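You operate a simulated robot arm through the tools that you are given. There is no shell and no other tool. Be economical: measure what you need, move in short steps, check, and stop when the job is done.

The job below is to be done with a simulated robot arm. You get a single attempt, and the scene is never put back.

JOB
Bin the stale nuts in the pink cup, then give it one scoop of apple sweets.
Fine: cup and scoop go back; shut the bin lid; spill no more than a pinch.

The check looks at the end state, three seconds after you hand in, the way a careful person would. Anything else that was tipped, shoved, dropped, spilled or broken makes it a failure. A push-on lid holds only when it is set on centred and level and pressed home; a screw cap is set on level and turned clockwise until tight.

ROBOT AND FRAMES
A 6-joint arm with a two-finger parallel gripper, fixed in place. Base frame: the origin is at the foot of the arm, x ahead of it, y to its left, z up; the work surface is at about z = 0.9. Units: m, degrees, N and s.
With the tool pointing down near the work surface it reaches from about 0.24 to 0.64 m from the base axis. Its first joint turns from -66.0 to 66.0 degrees. Payload 2.7 kg.
The TCP is the grasp point between the finger pads, 0.023 m short of the fingertips. In the tool frame z runs along the fingers and y along their closing line. The gripper opens to 0.094 m. The fingers are 0.038 m wide and 0.01 m thick; the gripper's body (0.054 by 0.096 m) begins 0.039 m behind the TCP.
Orientation is that of the tool frame in the base frame, as a unit quaternion [w, x, y, z]. With the fingers straight down and closing along the base's y, the tool's x points along the base's -x, its y along +y and its z along -z.

CONTROLS
- The arm moves only by the tool drive_tool. Its argument "increments" is text: rows parted by semicolons, each of 7 numbers parted by spaces: the finger opening in mm, from 0 to 94, then the shift along the tool's x, y, z in mm, then the turn, a rotation vector about the tool's x, y, z in degrees. In form: fingers tx ty tz ax ay az; .... A call has 1 to 8 rows; each row shifts and turns the commanded pose from where the row before left it, along the tool's axes as they then stand. A row lasts 0.2 s, in which the tool goes at most 0.05 m and 8.6 degrees; a call with a longer step from one row to the next is refused whole, and so is a gripper value outside its range. Where a pose cannot be reached the arm comes as near as it can. A force on the tool above 40 N (or 10 N above the force at the start of the call, whichever is more), or a blocked arm, ends the call early, and 0.2 s more pass. The fingers move at their own pace (about 0.045 m/s each) and stop on an object; they squeeze with about 33 N. The grip force told is the motor's: it shows also when the fingers shut on nothing. Time passes only in rows, and 0.2 s behind the last, so rows that do not move let the fingers close. The reply holds the time, the measured pose of the TCP, the force on the tool along the base axes, the opening and the grip force, in the units named above and with some noise, and new pictures: "show" is both (left out), scene, wrist or none.
- Cameras (640 x 400 px; columns grow to the right, rows downward): "scene" is fixed at [0.0722, -0.4272, 1.4088]; the picture's right is [0.81, -0.58, 0.00], its down [-0.31, -0.43, -0.85] and it looks along [0.49, 0.69, -0.53] (base axes); focal length 216 px, centre (320, 200). "wrist" rides on the gripper at [0.086, 0.016, -0.075] in the tool frame; the picture's right is [-0.18, 0.98, 0.00], its down [-0.58, -0.11, -0.81] and it looks along [-0.79, -0.15, 0.59] (tool axes); focal length 243 px, centre (320, 200). There is no depth. A picture from a camera that has moved, and an enlarged one, comes with that camera's place and axes in the base frame and with its lens.
- enlarge(camera, box): a new picture of the part [left, top, right, bottom] of that camera's present view, enlarged. It takes no simulated time.
- job_done(): hands the job in; it is judged then, once.

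Work in short steps. Places have to be worked out from the pictures, the camera data and where the tool is seen: move nearer, look again, correct. Check each grasp and each placing, and mend what went wrong. You have 120 turns and 170 pictures in all, those below and enlarged ones among them. Open the gripper and draw the arm clear of the work before you hand the job in, unless the task says otherwise; then end with one line.

The tools are called after ">>>" as a command line: name --argument value ..., lists and objects as JSON in quotes. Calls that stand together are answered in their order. drive_tool: Moves the arm, as the interface text tells. Its arguments: {"type":"object","properties":{"increments":{"type":"string"},"show":{"type":"string","enum":["both","scene","wrist","none"]}},"required":["increments"]} The other tools are called the same way: enlarge (camera, box) takes an enlarged picture of a part of a camera's view; job_done () hands the job in.

At the start:

```text
t: 0.0
ee_pos: [0.3409, -0.0061, 1.2568]
ee_rot: [0.0, 0.0, 1.0, 0.0]
ft_force: [0.0, 0.2, 0.7]
opening: 0.0941
finger_force: 0.1
```

scene: 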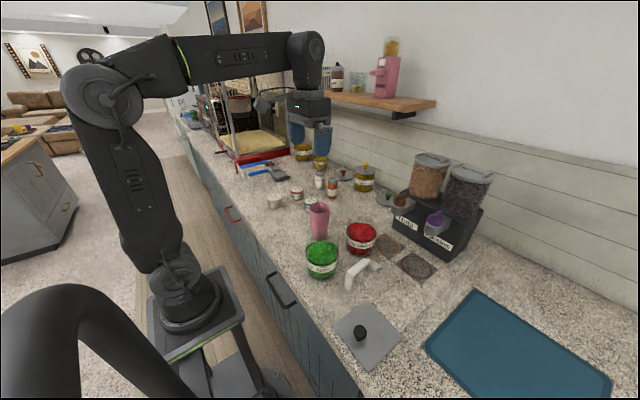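
wrist: 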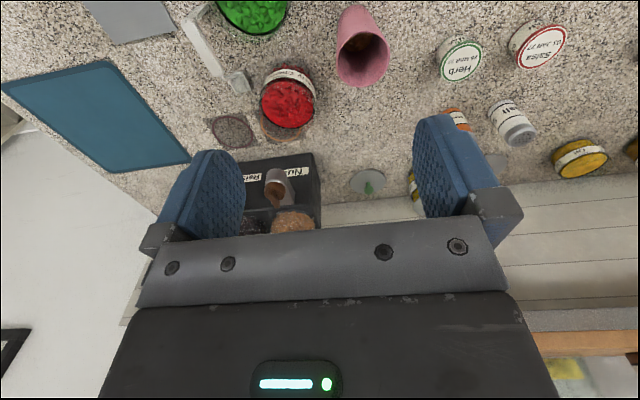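

The pictures show a pink cup with nuts, a green tub, a red tub, a scoop, a grey lid plate (bin lid?) and dispensers. I look closer first.

>>> enlarge --camera "scene" --box '[240, 190, 440, 315]'

>>> enlarge --camera "scene" --box '[300, 250, 460, 400]'

>>> enlarge --camera "wrist" --box '[80, 0, 400, 200]'

>>> enlarge --camera "scene" --box '[360, 130, 520, 280]'

```text
3.20 times, centred on (340, 252) of scene
camera zoom: at [0.0722, -0.4272, 1.4088], right [0.81, -0.58, 0.0], down [-0.31, -0.43, -0.85], along [0.49, 0.69, -0.53], focal length 691 px, centre (256, 32)
```

zoom: 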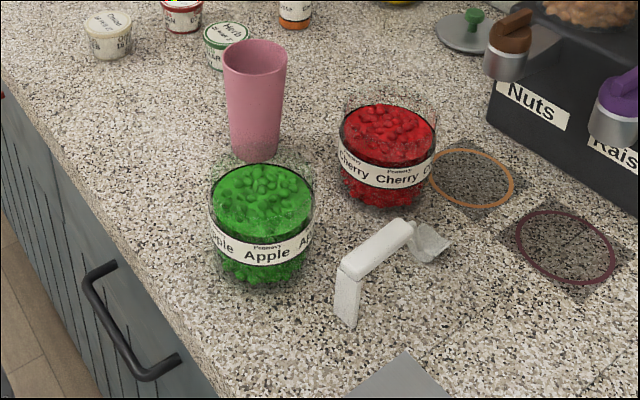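

```text
2.67 times, centred on (380, 325) of scene
camera zoom: at [0.0722, -0.4272, 1.4088], right [0.81, -0.58, 0.0], down [-0.31, -0.43, -0.85], along [0.49, 0.69, -0.53], focal length 576 px, centre (160, -133)
```

zoom: 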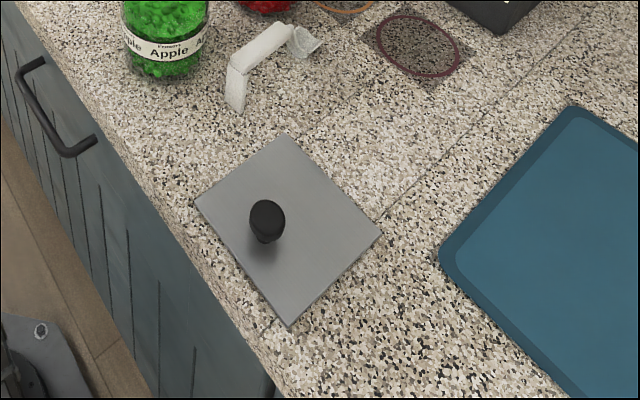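

```text
2.00 times, centred on (240, 100) of wrist
camera zoom: at [0.2549, 0.0096, 1.3333], right [0.18, 0.98, 0.0], down [0.58, -0.11, 0.81], along [0.79, -0.15, -0.59], focal length 485 px, centre (480, 400)
```

zoom: 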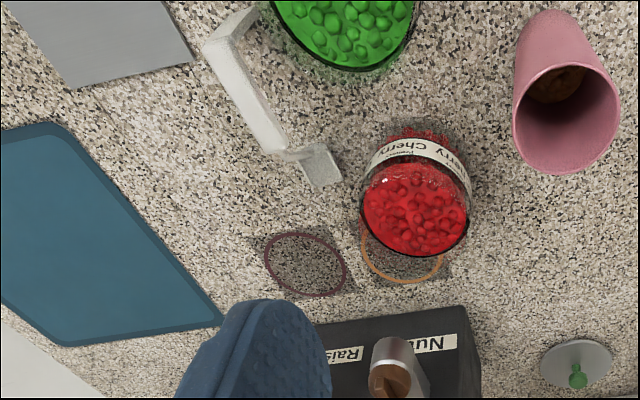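

```text
2.67 times, centred on (440, 205) of scene
camera zoom: at [0.0722, -0.4272, 1.4088], right [0.81, -0.58, 0.0], down [-0.31, -0.43, -0.85], along [0.49, 0.69, -0.53], focal length 576 px, centre (0, 187)
```

zoom: 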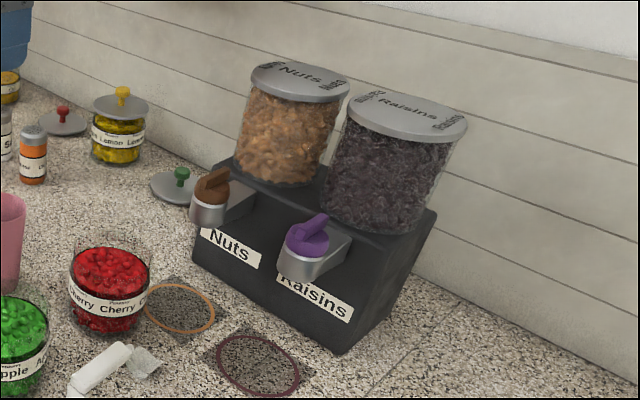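

I estimate the plate (bin lid) at x 0.25–0.36, y −0.34…−0.23 with its knob off-centre toward the robot; cup about (0.41, 0.05), apple jar about (0.33,−0.07). I move sideways over the bin and tilt the camera down for a better look.

>>> drive_tool --increments "94 20 -45 0 0 0 0; 94 20 -45 0 0 0 0; 94 20 -45 0 0 0 0; 94 20 -35 0 0 0 0; 94 0 0 0 0 8 0; 94 0 0 0 0 8 0; 94 0 0 0 0 8 0" --show "wrist"

```text
t: 1.6
ee_pos: [0.2604, -0.1761, 1.2578]
ee_rot: [-0.209, 0.0, 0.978, -0.001]
ft_force: [0.5, 0.3, 0.3]
opening: 0.0941
finger_force: 0.1
camera wrist: at [0.2129, -0.1603, 1.3623], right [0.17, 0.98, -0.08], down [0.86, -0.11, 0.5], along [0.48, -0.15, -0.86], focal length 243 px, centre (320, 200)
```

wrist: 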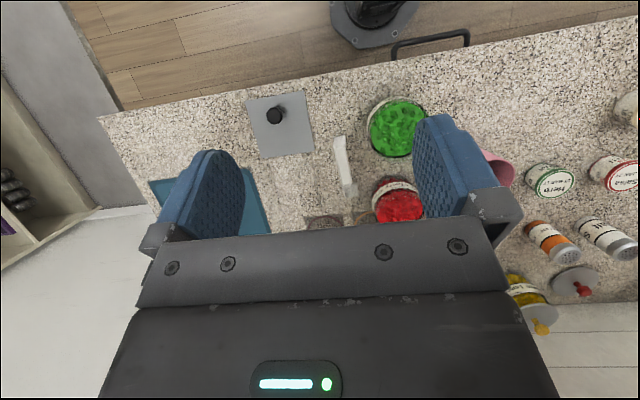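

>>> enlarge --camera "wrist" --box '[230, 75, 330, 175]'

>>> enlarge --camera "wrist" --box '[310, 85, 450, 225]'

```text
4.00 times, centred on (280, 125) of wrist
camera zoom: at [0.2129, -0.1603, 1.3623], right [0.17, 0.98, -0.08], down [0.86, -0.11, 0.5], along [0.48, -0.15, -0.86], focal length 970 px, centre (480, 500)
```

zoom: 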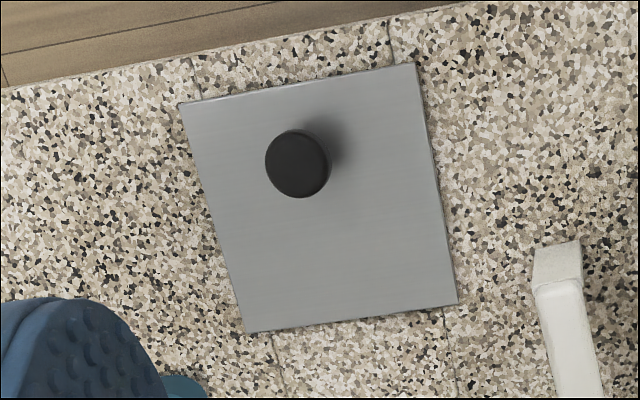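

```text
2.86 times, centred on (380, 155) of wrist
camera zoom: at [0.2129, -0.1603, 1.3623], right [0.17, 0.98, -0.08], down [0.86, -0.11, 0.5], along [0.48, -0.15, -0.86], focal length 693 px, centre (149, 329)
```

zoom: 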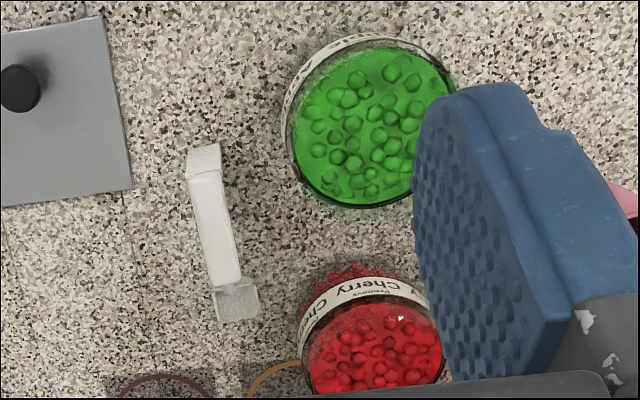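

The lid looks hinged at its far edge (knob near the robot side). The scoop seems to stand at about (0.34–0.45, −0.175) with a raised bar; I untilt and go lower for a closer look at it.

>>> drive_tool --increments "94 0 0 0 0 -8 0; 94 0 0 0 0 -8 0; 94 0 0 0 0 -8 0; 94 -9 -4 40 0 0 0; 94 -9 -4 40 0 0 0; 94 -9 -4 40 0 0 0; 94 -9 -4 40 0 0 0; 94 -9 -4 30 0 0 0" --show "both"

>>> enlarge --camera "wrist" --box '[220, 0, 480, 200]'

```text
t: 3.4
ee_pos: [0.3061, -0.1957, 1.0678]
ee_rot: [0.0, 0.0, 1.0, -0.001]
ft_force: [1.1, 0.1, 0.4]
opening: 0.0939
finger_force: 0.1
camera wrist: at [0.2195, -0.1805, 1.1433], right [0.18, 0.98, 0.0], down [0.58, -0.11, 0.81], along [0.79, -0.15, -0.59], focal length 243 px, centre (320, 200)
```

scene: 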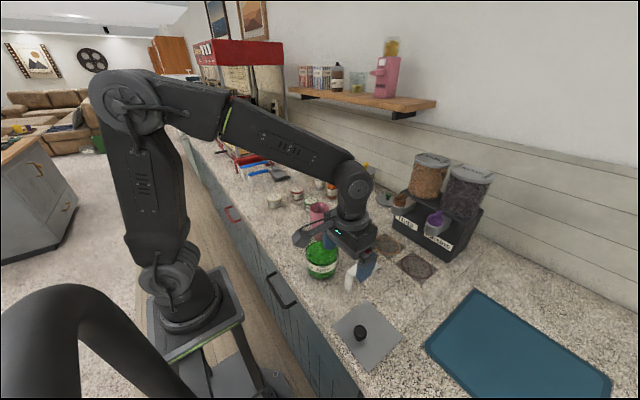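
wrist: 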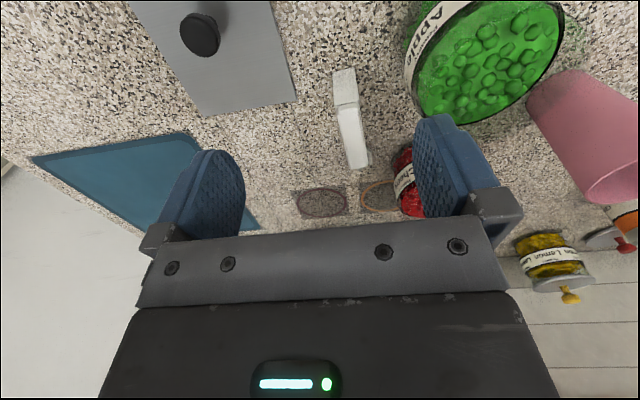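

```text
2.00 times, centred on (350, 100) of wrist
camera zoom: at [0.2195, -0.1805, 1.1433], right [0.18, 0.98, 0.0], down [0.58, -0.11, 0.81], along [0.79, -0.15, -0.59], focal length 485 px, centre (260, 400)
```

zoom: 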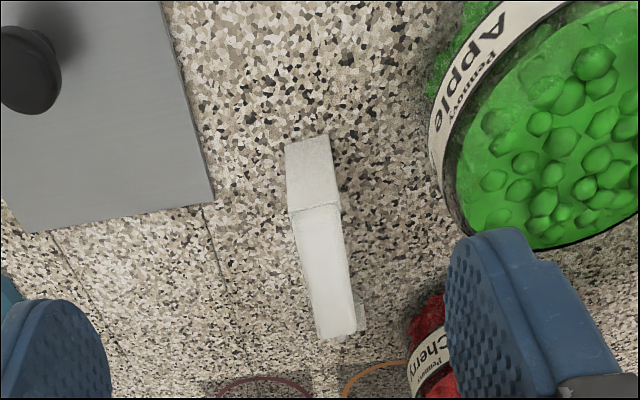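

Knob head triangulates to about (0.276, −0.284, 0.932). I move above it and descend with fingers open around it, closing along y.

>>> drive_tool --increments "94 15 -44 0 0 0 0; 94 15 -44 0 0 0 0; 60 0 0 40 0 0 0; 60 0 0 40 0 0 0; 60 0 0 0 0 0 0" --show "both"

>>> enlarge --camera "scene" --box '[310, 220, 430, 370]'

```text
t: 4.6
ee_pos: [0.2767, -0.2844, 0.9871]
ee_rot: [0.0, -0.001, 1.0, 0.0]
ft_force: [-0.6, 0.4, -0.5]
opening: 0.0601
finger_force: 0.1
camera wrist: at [0.1901, -0.2686, 1.0629], right [0.18, 0.98, 0.0], down [0.58, -0.11, 0.81], along [0.79, -0.15, -0.59], focal length 243 px, centre (320, 200)
```

scene: 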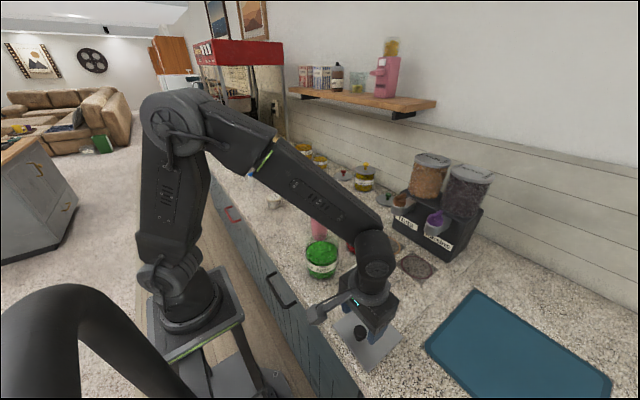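
wrist: 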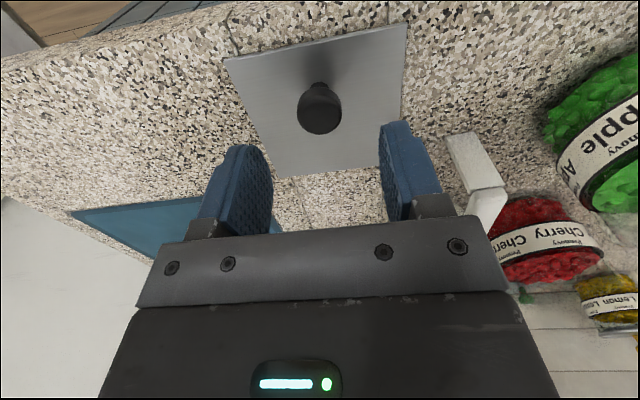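

```text
2.67 times, centred on (370, 295) of scene
camera zoom: at [0.0722, -0.4273, 1.4088], right [0.81, -0.58, 0.0], down [-0.31, -0.43, -0.85], along [0.49, 0.69, -0.53], focal length 576 px, centre (187, -53)
```

zoom: 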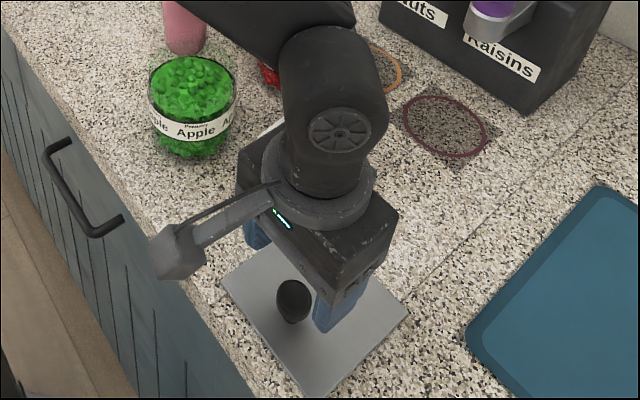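

The knob lies between the fingers (≈0.275, −0.285). I descend 50 mm and close.

>>> drive_tool --increments "60 0 0 30 0 0 0; 60 0 0 20 0 0 0; 0 0 0 0 0 0 0; 0 0 0 0 0 0 0; 0 0 0 0 0 0 0" --show "wrist"

```text
t: 5.8
ee_pos: [0.2773, -0.2849, 0.937]
ee_rot: [0.0, 0.0, 1.0, -0.001]
ft_force: [0.8, -12.6, -6.1]
opening: 0.0302
finger_force: 44.7
camera wrist: at [0.1908, -0.2691, 1.0131], right [0.18, 0.98, 0.0], down [0.58, -0.11, 0.81], along [0.79, -0.15, -0.59], focal length 243 px, centre (320, 200)
```

wrist: 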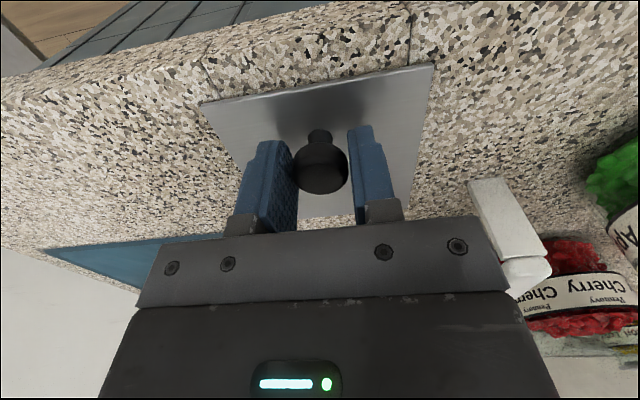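

The knob is gripped (30 mm). I lift about 15 mm and watch whether the lid hinges or comes free.

>>> drive_tool --increments "0 0 0 -5 0 0 0; 0 0 0 -5 0 0 0; 0 0 0 -8 0 0 0; 0 0 0 0 0 0 0" --show "both"

>>> enlarge --camera "scene" --box '[310, 250, 430, 400]'

```text
t: 6.2
ee_pos: [0.2762, -0.2848, 0.9381]
ee_rot: [0.0, -0.001, 1.0, -0.001]
ft_force: [4.2, -7.3, -8.0]
opening: 0.0298
finger_force: 45.0
stopped in row 1: the force on the tool passed its limit (the readings are from after the stop); the commanded pose is now the measured one
camera wrist: at [0.1907, -0.2691, 1.0135], right [0.18, 0.98, 0.0], down [0.58, -0.11, 0.81], along [0.79, -0.15, -0.59], focal length 243 px, centre (320, 200)
```

scene: 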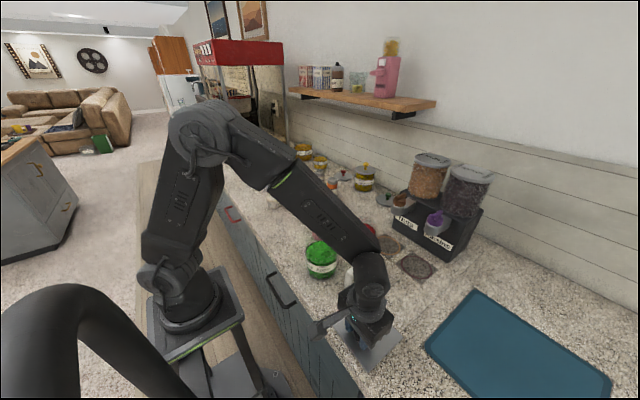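
wrist: 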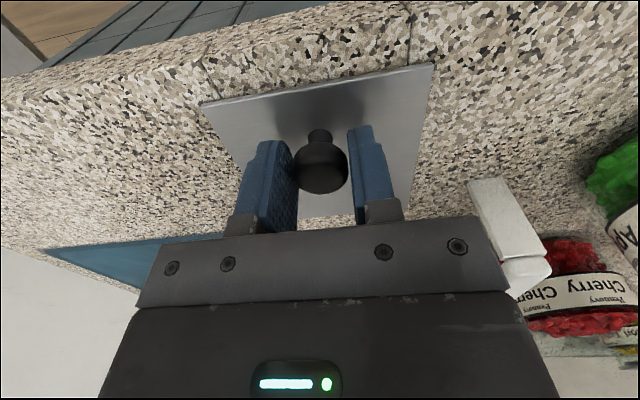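

```text
2.67 times, centred on (370, 325) of scene
camera zoom: at [0.0724, -0.4275, 1.4087], right [0.81, -0.58, 0.0], down [-0.31, -0.43, -0.85], along [0.49, 0.69, -0.53], focal length 576 px, centre (187, -133)
```

zoom: 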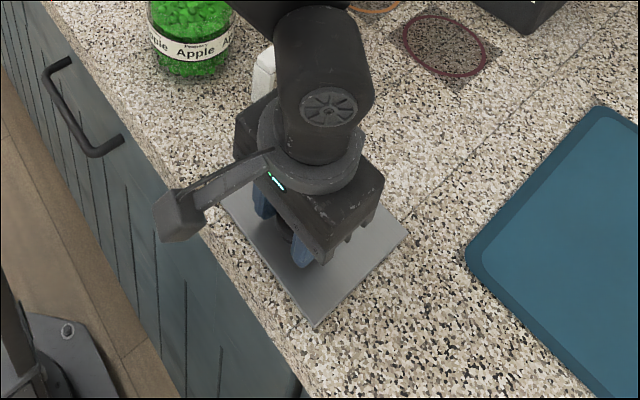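

Straight up is resisted. I test gently along a hinge arc (far-edge hinge): small up, forward and pitch steps.

>>> drive_tool --increments "0 -0.4 0 -1 0 0.7 0; 0 -0.4 0 -1 0 0.7 0; 0 -0.4 0 -1 0 0.7 0; 0 -0.4 0 -1 0 0.7 0" --show "none"

```text
t: 7.1
ee_pos: [0.2776, -0.2853, 0.9396]
ee_rot: [-0.021, 0.001, 1.0, 0.0]
ft_force: [2.8, -5.9, -4.5]
opening: 0.0298
finger_force: 45.4
stopped in row 4: the force on the tool passed its limit (the readings are from after the stop); the commanded pose is now the measured one
```

It stopped in row 4; I take one smaller step to read the direction of the resisting force before the limit.

>>> drive_tool --increments "0 0 0 -1.2 0 0 0; 0 0 0 -1.2 0 0 0" --show "wrist"

```text
t: 7.7
ee_pos: [0.2777, -0.2848, 0.9397]
ee_rot: [-0.022, 0.0, 1.0, 0.0]
ft_force: [4.7, -6.2, -5.6]
opening: 0.0297
finger_force: 44.4
stopped in row 2: the force on the tool passed its limit (the readings are from after the stop); the commanded pose is now the measured one
camera wrist: at [0.1939, -0.2692, 1.0192], right [0.18, 0.98, -0.01], down [0.62, -0.11, 0.78], along [0.77, -0.15, -0.63], focal length 243 px, centre (320, 200)
```

wrist: 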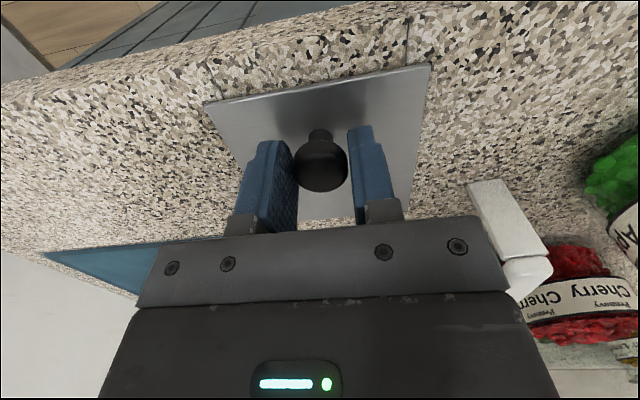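

Vertical is rigid, so the lid probably slides. Test a small push in +x.

>>> drive_tool --increments "0 0 0 0 0 -2.5 0; 0 -2 0 0 0 0 0; 0 -2 0 0 0 0 0; 0 -2 0 0 0 0 0" --show "none"

```text
t: 8.7
ee_pos: [0.2839, -0.2849, 0.9398]
ee_rot: [-0.001, 0.001, 1.0, 0.001]
ft_force: [-0.1, -10.1, -3.4]
opening: 0.03
finger_force: 44.8
```

It slides freely in +x. I slide it on about 95 mm in short rows.

>>> drive_tool --increments "0 -14 0 0 0 0 0; 0 -14 0 0 0 0 0; 0 -14 0 0 0 0 0; 0 -14 0 0 0 0 0; 0 -14 0 0 0 0 0; 0 -14 0 0 0 0 0; 0 -10 0 0 0 0 0" --show "both"

```text
t: 10.3
ee_pos: [0.3766, -0.2851, 0.9401]
ee_rot: [0.0, 0.0, 1.0, 0.001]
ft_force: [-0.8, -12.9, -6.1]
opening: 0.0299
finger_force: 45.3
camera wrist: at [0.2901, -0.2692, 1.0157], right [0.19, 0.98, 0.0], down [0.58, -0.11, 0.81], along [0.79, -0.15, -0.59], focal length 243 px, centre (320, 200)
```

scene: 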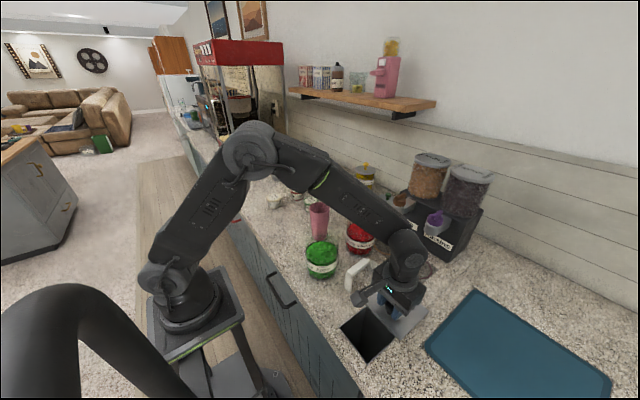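
wrist: 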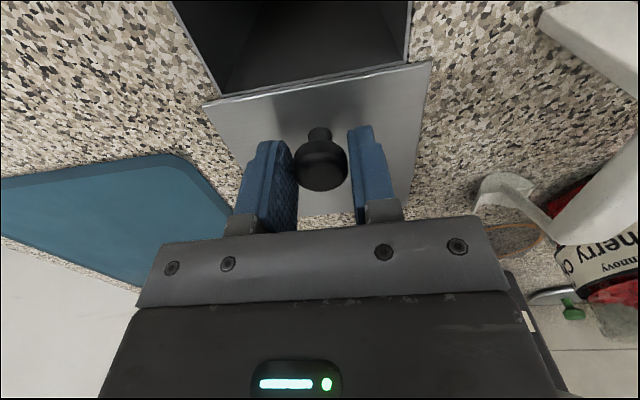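

The bin is open. I zoom in on the scoop from this view.

>>> enlarge --camera "wrist" --box '[440, 0, 640, 320]'

>>> enlarge --camera "scene" --box '[330, 250, 430, 370]'

```text
1.25 times, centred on (540, 160) of wrist
camera zoom: at [0.2901, -0.2692, 1.0157], right [0.19, 0.98, 0.0], down [0.58, -0.11, 0.81], along [0.79, -0.15, -0.59], focal length 303 px, centre (45, 250)
```

zoom: 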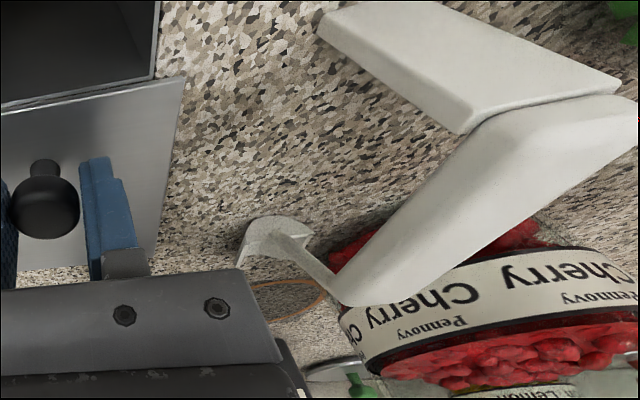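

```text
3.33 times, centred on (380, 310) of scene
camera zoom: at [0.0723, -0.4277, 1.4086], right [0.81, -0.58, 0.0], down [-0.31, -0.43, -0.85], along [0.49, 0.69, -0.53], focal length 720 px, centre (120, -167)
```

zoom: 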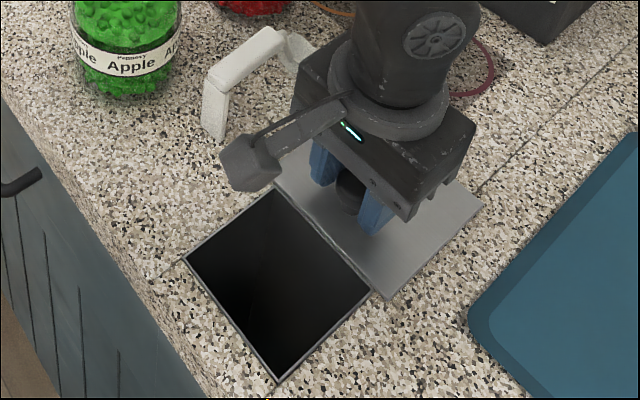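

Scoop shape is clear: bar + leg + thin neck down to a small bowl. I release the lid knob and rise, then begin rolling the hand 180° so the camera will be on top for a side grasp of the cup.

>>> drive_tool --increments "70 0 0 0 0 0 0; 70 0 0 0 0 0 0; 70 0 0 -40 0 0 0; 70 0 0 -45 0 0 0; 70 0 0 -45 0 0 -8.5; 70 0 0 -45 0 0 -8.5; 70 0 0 0 0 0 -8.5; 70 0 0 0 0 0 -8.5" --show "scene"

>>> drive_tool --increments "70 0 0 0 0 0 -8.5; 70 0 0 0 0 0 -8.5; 70 0 0 0 0 0 -8.5; 70 0 0 0 0 0 -8.5; 70 0 0 0 0 0 -8.5; 70 0 0 0 0 0 -8.5; 70 0 0 0 0 0 -8.5; 70 0 0 0 0 0 -8.5" --show "none"

>>> drive_tool --increments "70 0 0 0 0 0 -8.5; 70 0 0 0 0 0 -8.5; 70 0 0 0 0 0 -8.5; 70 0 0 0 0 0 -8.5; 70 0 0 0 0 0 -8.5; 70 0 0 0 0 0 -8.5; 70 0 0 0 0 0 -8.5; 70 0 0 0 0 0 -8.5" --show "both"

```text
t: 12.1
ee_pos: [0.3766, -0.2839, 1.1156]
ee_rot: [0.001, -0.294, 0.956, 0.002]
ft_force: [-0.3, 0.2, -0.6]
opening: 0.0701
finger_force: 0.0
```

scene: 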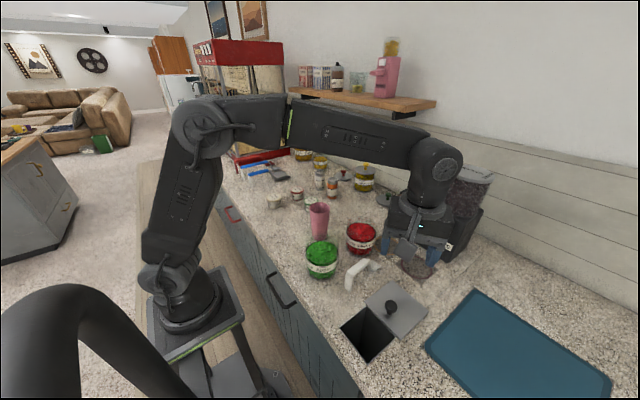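

```text
t: 13.9
ee_pos: [0.377, -0.2841, 1.1153]
ee_rot: [-0.001, 0.777, -0.629, 0.0]
ft_force: [-0.1, 0.1, -0.7]
opening: 0.0698
finger_force: 0.1
```

```text
t: 15.7
ee_pos: [0.4292, -0.0903, 1.1021]
ee_rot: [0.012, 0.995, -0.104, -0.001]
ft_force: [0.1, 0.0, -0.6]
opening: 0.0702
finger_force: 0.1
out of reach, approached as far as the arm can: row 5, 6, 7, 8
camera wrist: at [0.5107, -0.1215, 1.1789], right [-0.38, -0.92, 0.02], down [-0.55, 0.25, 0.8], along [-0.75, 0.29, -0.6], focal length 243 px, centre (320, 200)
```

scene: 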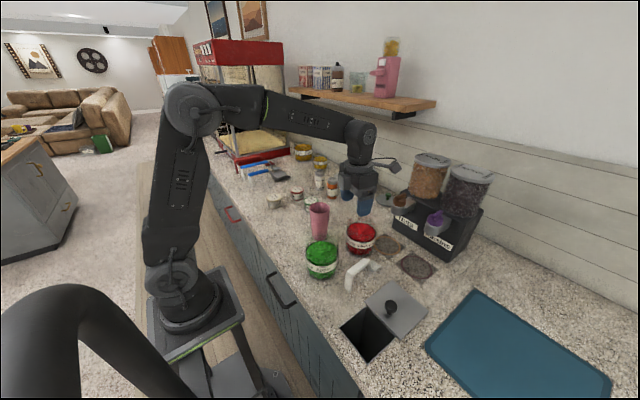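
wrist: 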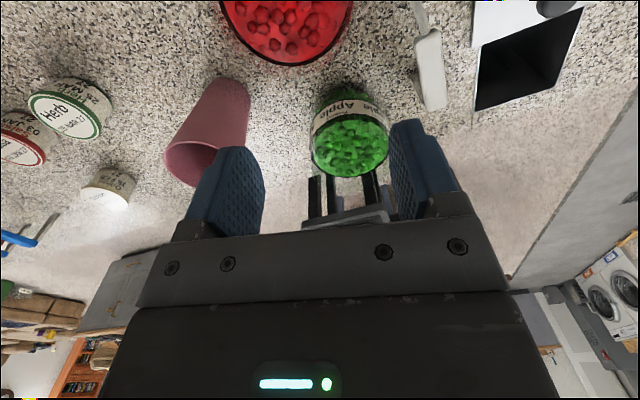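

Joint 6 hit its limit at the "camera outward" pose; the commanded yaw is −10°, which is fine once the arm is at y ≥ 0. I shift to about (0.25, 0.06, 1.12), behind the cup.

>>> drive_tool --increments "80 -23 -39.6 0 0 0 0; 80 -23 -39.6 0 0 0 0; 80 -23 -39.6 0 0 0 0; 80 -23 -39.6 0 0 0 0; 80 -23 -39.6 0 0 0 0; 80 -23 -39.6 0 0 0 0; 80 -23 -39.6 0 0 0 0; 80 -23 -39.6 0 0 0 0" --show "none"

```text
t: 17.5
ee_pos: [0.3049, 0.2549, 1.103]
ee_rot: [-0.001, 0.996, -0.089, 0.0]
ft_force: [-0.2, 0.1, -0.4]
opening: 0.0801
finger_force: 0.1
```

The command had been reset to the measured pose. I move to (0.25, 0.066) and start pitching the fingers outward (+x).

>>> drive_tool --increments "80 -5 49 0 0 0 0; 80 -5 49 0 0 0 0; 80 -5 49 0 0 0 0; 80 -5 49 0 0 0 0; 80 0 0 0 0 8 0; 80 0 0 0 0 8 0; 80 0 0 0 0 8 0; 80 0 0 0 0 8 0" --show "none"

>>> drive_tool --increments "80 0 0 0 0 8 0; 80 0 0 0 0 8 0; 80 0 0 0 0 8 0; 80 0 0 0 0 8 0" --show "both"

```text
t: 19.3
ee_pos: [0.2496, 0.0649, 1.103]
ee_rot: [0.022, 0.957, -0.084, 0.275]
ft_force: [0.0, -0.3, -0.1]
opening: 0.0803
finger_force: 0.0
```

```text
t: 20.3
ee_pos: [0.3005, 0.1016, 1.1797]
ee_rot: [0.045, 0.845, -0.074, 0.527]
ft_force: [0.0, 0.4, 0.8]
opening: 0.0801
finger_force: 0.0
out of reach, approached as far as the arm can: row 1, 2, 3, 4
camera wrist: at [0.2692, 0.0892, 1.2917], right [-0.25, -0.95, -0.17], down [-0.95, 0.28, -0.17], along [0.21, 0.12, -0.97], focal length 243 px, centre (320, 200)
```

scene: 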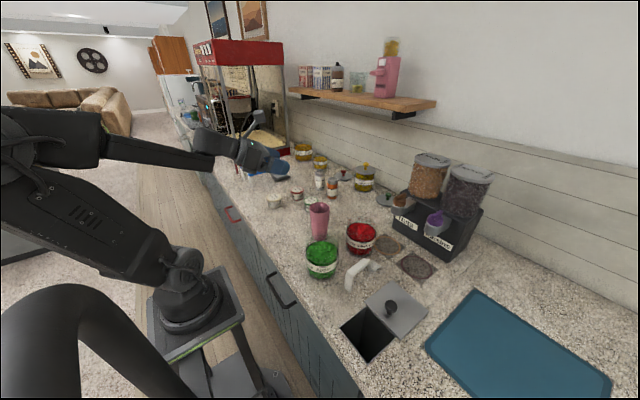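
wrist: 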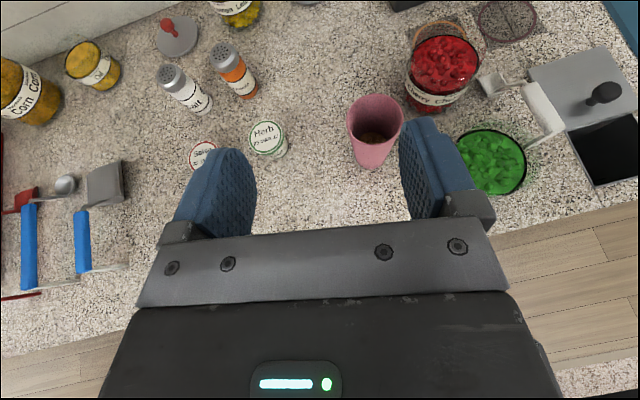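

Pitched to 64° (about 26° below horizontal) at (0.30, 0.10, 1.18). Cup centre re-estimated at (0.404, 0.036). I move to a stand-off behind it at z≈1.02.

>>> drive_tool --increments "80 -33.2 11.7 23 0 0 0; 80 -33.2 11.7 23 0 0 0; 80 -33.2 11.7 23 0 0 0; 80 -33.2 11.7 23 0 0 0; 80 0 0 0 0 0 0" --show "both"

```text
t: 21.5
ee_pos: [0.3826, 0.087, 1.066]
ee_rot: [0.046, 0.845, -0.076, 0.527]
ft_force: [0.0, 0.5, 1.1]
opening: 0.0799
finger_force: 0.1
out of reach, approached as far as the arm can: row 1, 2, 3, 4
camera wrist: at [0.3518, 0.0763, 1.1783], right [-0.25, -0.95, -0.17], down [-0.95, 0.28, -0.17], along [0.21, 0.12, -0.97], focal length 243 px, centre (320, 200)
```

scene: 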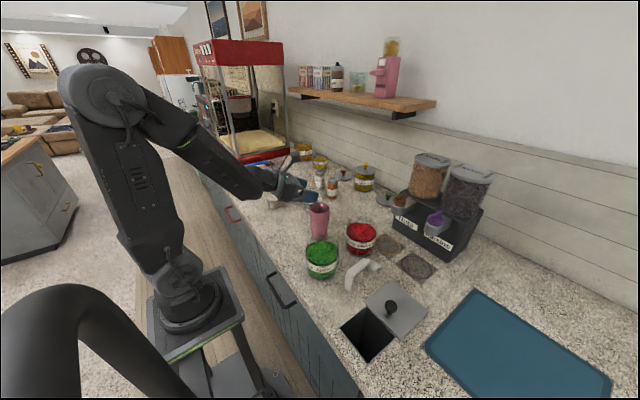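
wrist: 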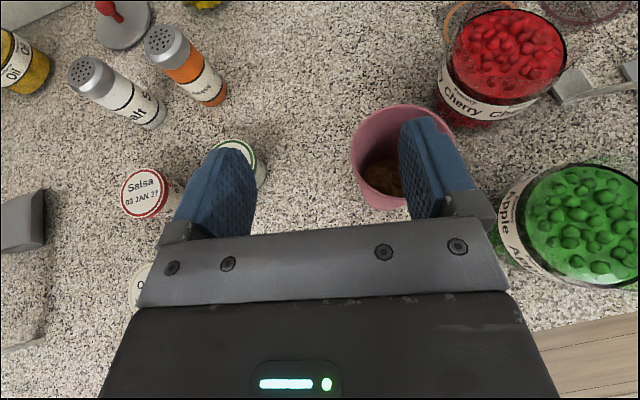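

The out-of-reach seems due to the heading being non-radial near wrist alignment. I raise, yaw +15° to a radial heading (~5°), and shift to y≈0.035.

>>> drive_tool --increments "74 27 0 -13 0 0 0; 74 27 0 -13 0 0 0; 74 0 0 0 6.7 0 -3.3; 74 0 0 0 6.7 0 -3.3; 74 0 48 0 0 0 0; 74 0 0 0 0 0 0" --show "wrist"

```text
t: 22.9
ee_pos: [0.3812, 0.0871, 1.1379]
ee_rot: [-0.019, 0.848, 0.033, 0.528]
ft_force: [-0.7, -0.4, -0.4]
opening: 0.0742
finger_force: 0.1
out of reach, approached as far as the arm can: row 4, 5
camera wrist: at [0.3537, 0.0691, 1.2488], right [-0.01, -0.99, -0.16], down [-0.99, 0.04, -0.17], along [0.17, 0.16, -0.97], focal length 243 px, centre (320, 200)
```

wrist: 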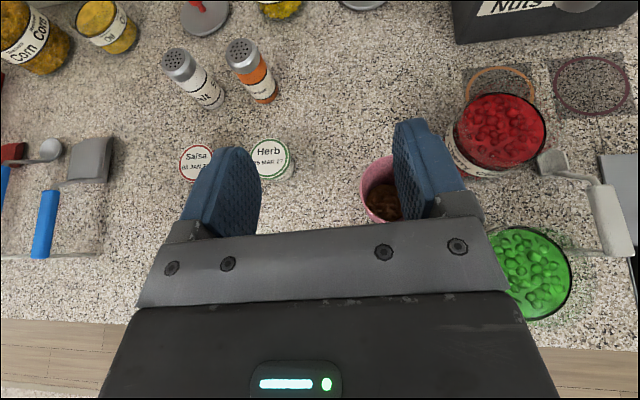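

The wrist apparently can't straighten through zero bend, so I'll grasp the cup from its left with the tool heading about −70° (pointing mostly −y). I yaw about the vertical by −72° at this height.

>>> drive_tool --increments "74 0 0 0 -7.2 0 3.5; 74 0 0 0 -7.2 0 3.5; 74 0 0 0 -7.2 0 3.5; 74 0 0 0 -7.2 0 3.5; 74 0 0 0 -7.2 0 3.5; 74 0 0 0 -7.2 0 3.5; 74 0 0 0 -7.2 0 3.5; 74 0 0 0 -7.2 0 3.5" --show "both"

```text
t: 24.7
ee_pos: [0.3804, 0.0869, 1.1371]
ee_rot: [0.262, 0.737, -0.419, 0.461]
ft_force: [-0.1, -0.5, -0.2]
opening: 0.074
finger_force: 0.0
camera wrist: at [0.3521, 0.1043, 1.2494], right [-0.89, -0.43, -0.16], down [-0.41, 0.9, -0.17], along [0.22, -0.08, -0.97], focal length 243 px, centre (320, 200)
```

scene: 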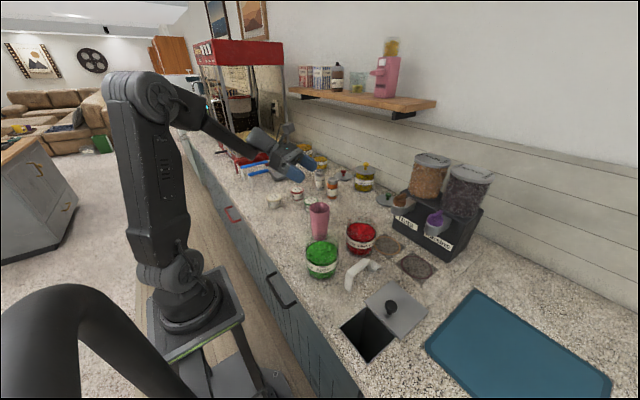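
wrist: 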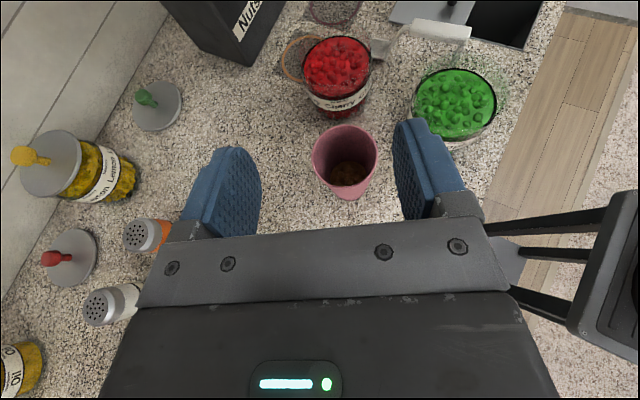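

Heading is now about −59°, and the cup is seen between the fingers at (0.402, 0.037). I lower to a stand-off 90 mm behind it at z≈0.962.

>>> drive_tool --increments "78 -43.3 1.8 11.1 0 0 0; 78 -43.3 1.8 11.1 0 0 0; 78 -43.3 1.8 11.1 0 0 0; 78 -43.3 1.8 11.1 0 0 0; 78 0 0 0 0 0 0" --show "both"

```text
t: 25.9
ee_pos: [0.3542, 0.1156, 0.9633]
ee_rot: [0.262, 0.738, -0.419, 0.46]
ft_force: [0.8, 0.4, 0.4]
opening: 0.078
finger_force: 0.0
camera wrist: at [0.3261, 0.1318, 1.0748], right [-0.89, -0.43, -0.16], down [-0.41, 0.9, -0.17], along [0.22, -0.08, -0.97], focal length 243 px, centre (320, 200)
```

scene: 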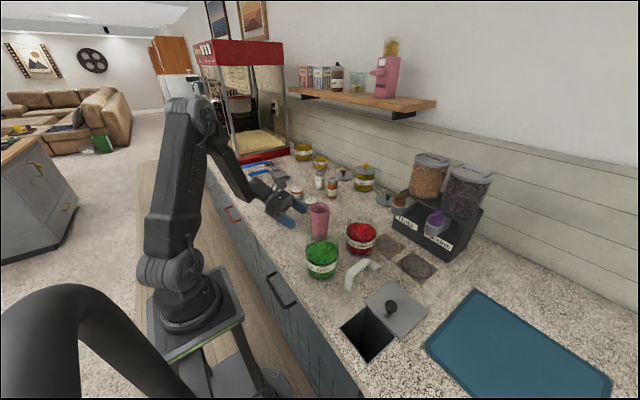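
wrist: 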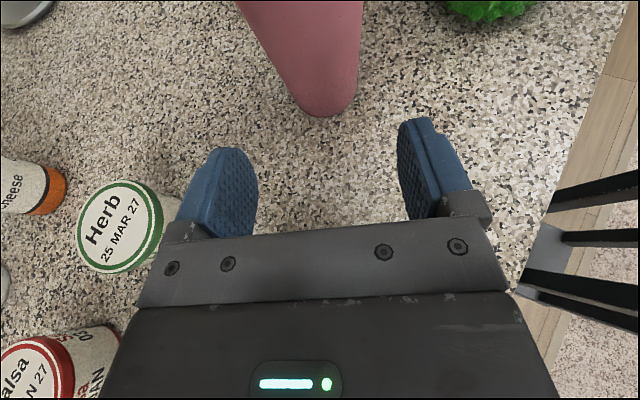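

The cup is laterally centred and about 97 mm ahead. I advance horizontally 94 mm.

>>> drive_tool --increments "78 13.7 0 28.2 0 0 0; 78 13.7 0 28.2 0 0 0; 78 13.7 0 28.2 0 0 0; 78 0 0 0 0 0 0" --show "both"

>>> enlarge --camera "scene" --box '[260, 180, 380, 280]'

```text
t: 26.9
ee_pos: [0.4054, 0.0351, 0.9627]
ee_rot: [0.262, 0.738, -0.418, 0.461]
ft_force: [0.9, 0.0, 1.2]
opening: 0.0781
finger_force: 0.1
camera wrist: at [0.3762, 0.0508, 1.0743], right [-0.89, -0.43, -0.16], down [-0.41, 0.9, -0.17], along [0.22, -0.08, -0.97], focal length 243 px, centre (320, 200)
```

scene: 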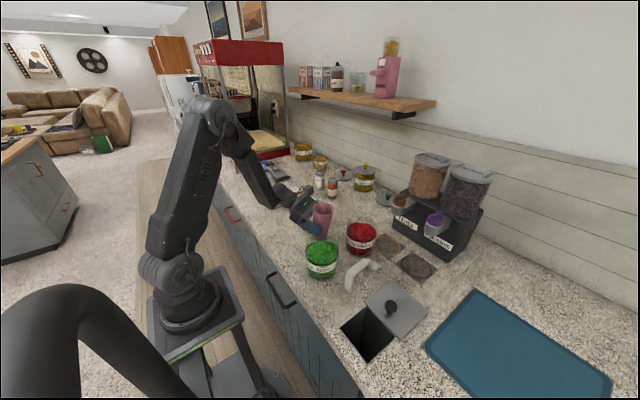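
wrist: 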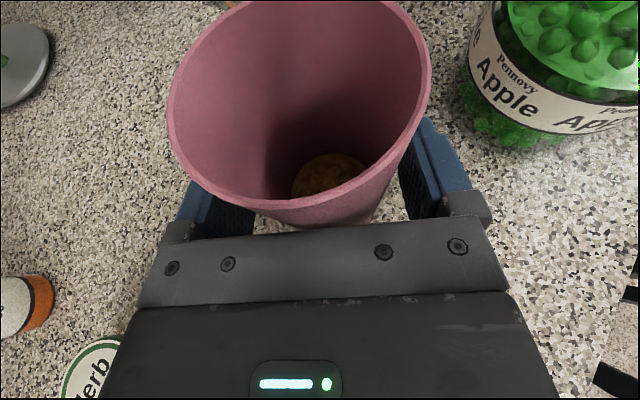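

```text
4.00 times, centred on (320, 230) of scene
camera zoom: at [0.0722, -0.4273, 1.4088], right [0.81, -0.58, 0.0], down [-0.31, -0.43, -0.85], along [0.49, 0.69, -0.53], focal length 863 px, centre (320, 80)
```

zoom: 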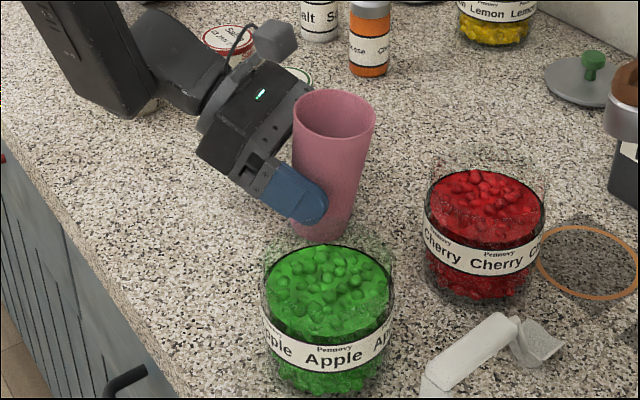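

The scene zoom shows the cup's top leaning ~6°: the rim touches the gripper body. I back off 20 mm so it settles, then raise 20 mm, flatten the tool 8° and re-advance 10 mm.

>>> drive_tool --increments "78 -4.4 0 -9 0 0 0; 78 -4.4 0 -9 0 0 0; 78 18 0 -8.7 0 0 0; 78 0 0 0 0 8 0; 78 0 0 0 0 0 0; 78 0 0 0 0 0 0" --show "both"

>>> enlarge --camera "scene" --box '[260, 180, 380, 280]'

```text
t: 28.3
ee_pos: [0.395, 0.0515, 0.9828]
ee_rot: [0.291, 0.703, -0.399, 0.511]
ft_force: [0.7, 0.3, -0.4]
opening: 0.0781
finger_force: 0.1
camera wrist: at [0.3579, 0.081, 1.0894], right [-0.87, -0.46, -0.17], down [-0.39, 0.87, -0.3], along [0.29, -0.2, -0.94], focal length 243 px, centre (320, 200)
```

scene: 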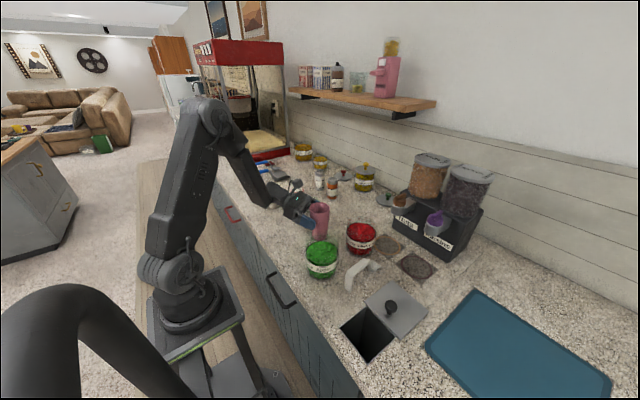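
wrist: 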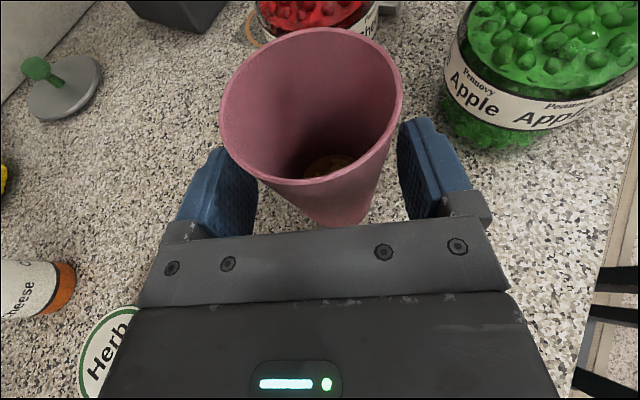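

```text
4.00 times, centred on (320, 230) of scene
camera zoom: at [0.0722, -0.4272, 1.4088], right [0.81, -0.58, 0.0], down [-0.31, -0.43, -0.85], along [0.49, 0.69, -0.53], focal length 863 px, centre (320, 80)
```

zoom: 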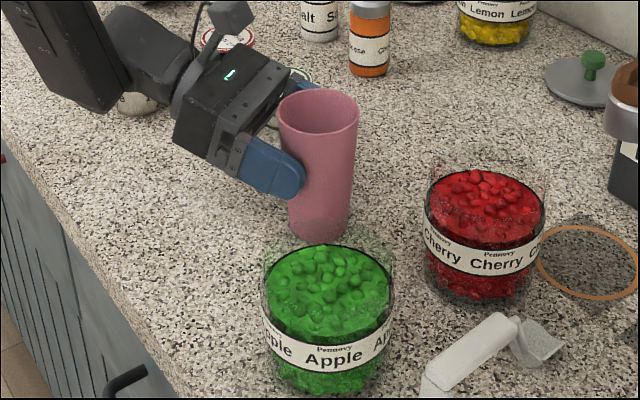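

The cup settled back upright in its original place. I advance 10 mm and close.

>>> drive_tool --increments "78 3 0 9.5 0 0 0; 50 0 0 0 0 0 0; 30 0 0 0 0 0 0; 0 0 0 0 0 0 0; 0 0 0 0 0 0 0" --show "both"

>>> enlarge --camera "scene" --box '[260, 180, 380, 280]'

```text
t: 29.5
ee_pos: [0.4011, 0.0433, 0.9826]
ee_rot: [0.29, 0.704, -0.399, 0.511]
ft_force: [0.4, -0.1, 1.2]
opening: 0.0626
finger_force: 32.7
camera wrist: at [0.363, 0.0721, 1.0892], right [-0.87, -0.45, -0.17], down [-0.39, 0.87, -0.3], along [0.29, -0.2, -0.94], focal length 243 px, centre (320, 200)
```

scene: 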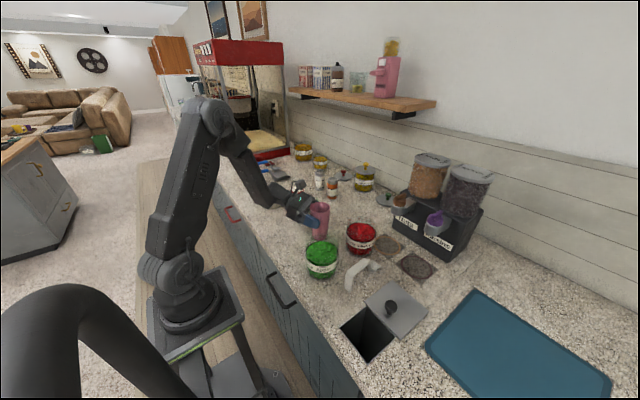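
wrist: 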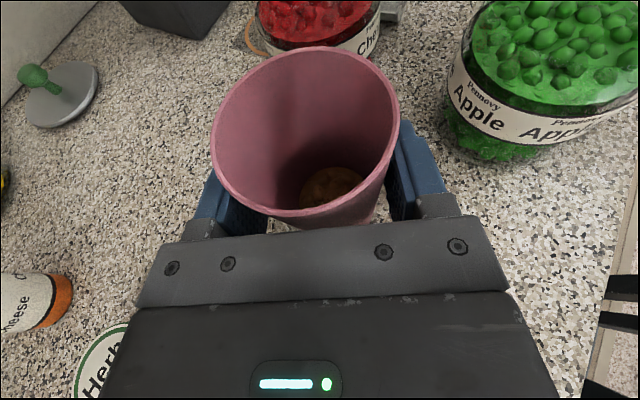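

```text
4.00 times, centred on (320, 230) of scene
camera zoom: at [0.0722, -0.4273, 1.4088], right [0.81, -0.58, 0.0], down [-0.31, -0.43, -0.85], along [0.49, 0.69, -0.53], focal length 863 px, centre (320, 80)
```

zoom: 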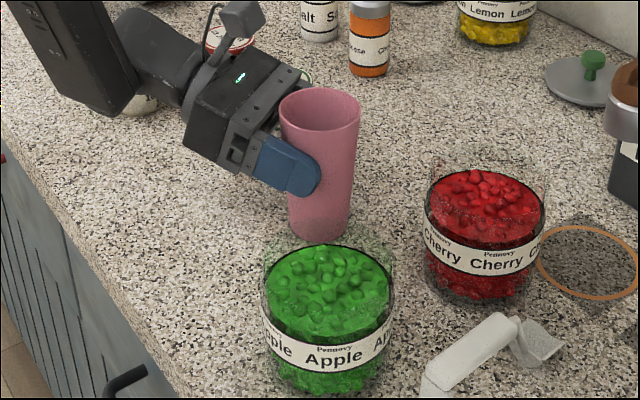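

Cup is gripped (62.6 mm, 33 N) at the recorded pose (0.4011, 0.0433, 0.9826). I lift it straight up about 150 mm.

>>> drive_tool --increments "0 20 0 -6.5 0 0 0; 0 38 0 -12.4 0 0 0; 0 44 0 -14.3 0 0 0; 0 40 0 -13 0 0 0; 0 0 0 0 0 0 0" --show "both"

```text
t: 30.7
ee_pos: [0.4009, 0.0417, 1.13]
ee_rot: [0.291, 0.703, -0.4, 0.511]
ft_force: [-0.5, 0.0, 0.5]
opening: 0.0625
finger_force: 32.8
camera wrist: at [0.3635, 0.072, 1.2375], right [-0.87, -0.45, -0.17], down [-0.39, 0.87, -0.3], along [0.29, -0.2, -0.94], focal length 243 px, centre (320, 200)
```

scene: 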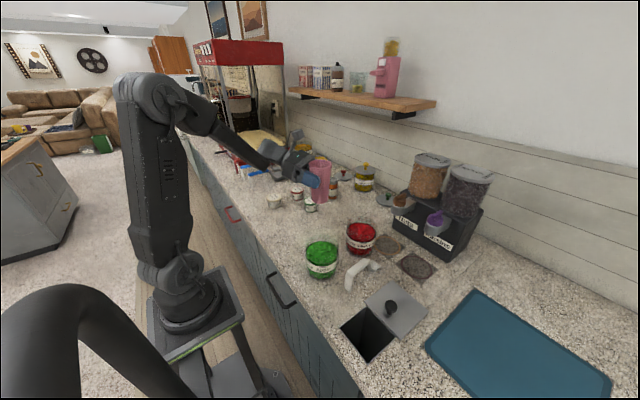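
wrist: 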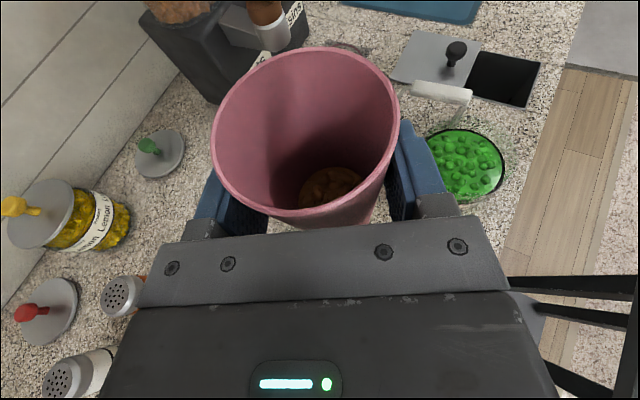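

The cup is held upright. I swing it along an arc toward the bin (8 rows, −46° about vertical).

>>> drive_tool --increments "0 13.9 15.7 42.8 -5.47 0 1.78; 0 13.9 15.7 42.8 -5.47 0 1.78; 0 13.9 15.7 42.8 -5.47 0 1.78; 0 13.9 15.7 42.8 -5.47 0 1.78; 0 13.9 15.7 42.8 -5.47 0 1.78; 0 13.9 15.7 42.8 -5.47 0 1.78; 0 13.9 15.7 42.8 -5.47 0 1.78; 0 13.9 15.7 42.8 -5.47 0 1.78" --show "both"

```text
t: 32.5
ee_pos: [0.3451, -0.3269, 1.1311]
ee_rot: [-0.467, -0.492, 0.642, -0.357]
ft_force: [-0.6, -0.4, -0.1]
opening: 0.0623
finger_force: 32.7
camera wrist: at [0.3399, -0.279, 1.2383], right [-0.93, 0.31, -0.17], down [0.35, 0.88, -0.3], along [0.06, -0.35, -0.94], focal length 243 px, centre (320, 200)
```

scene: 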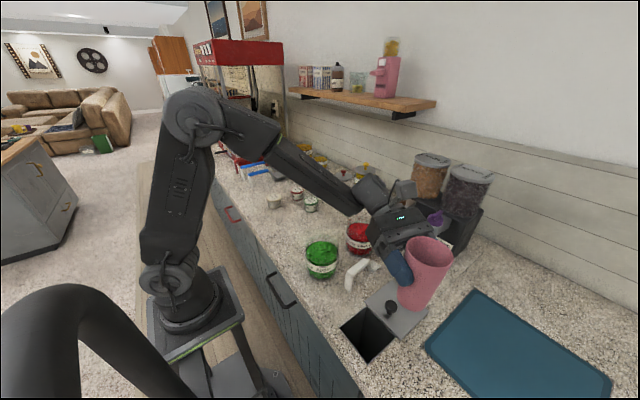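
wrist: 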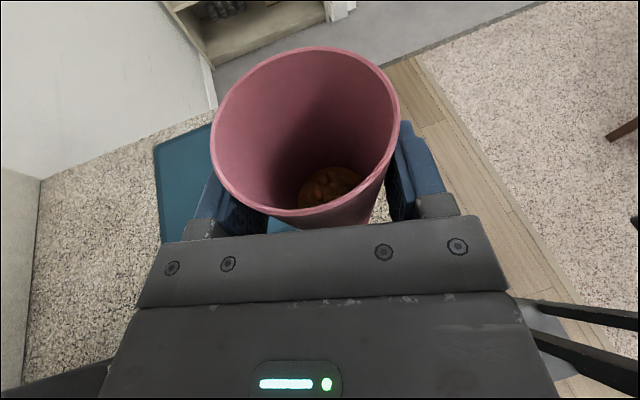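

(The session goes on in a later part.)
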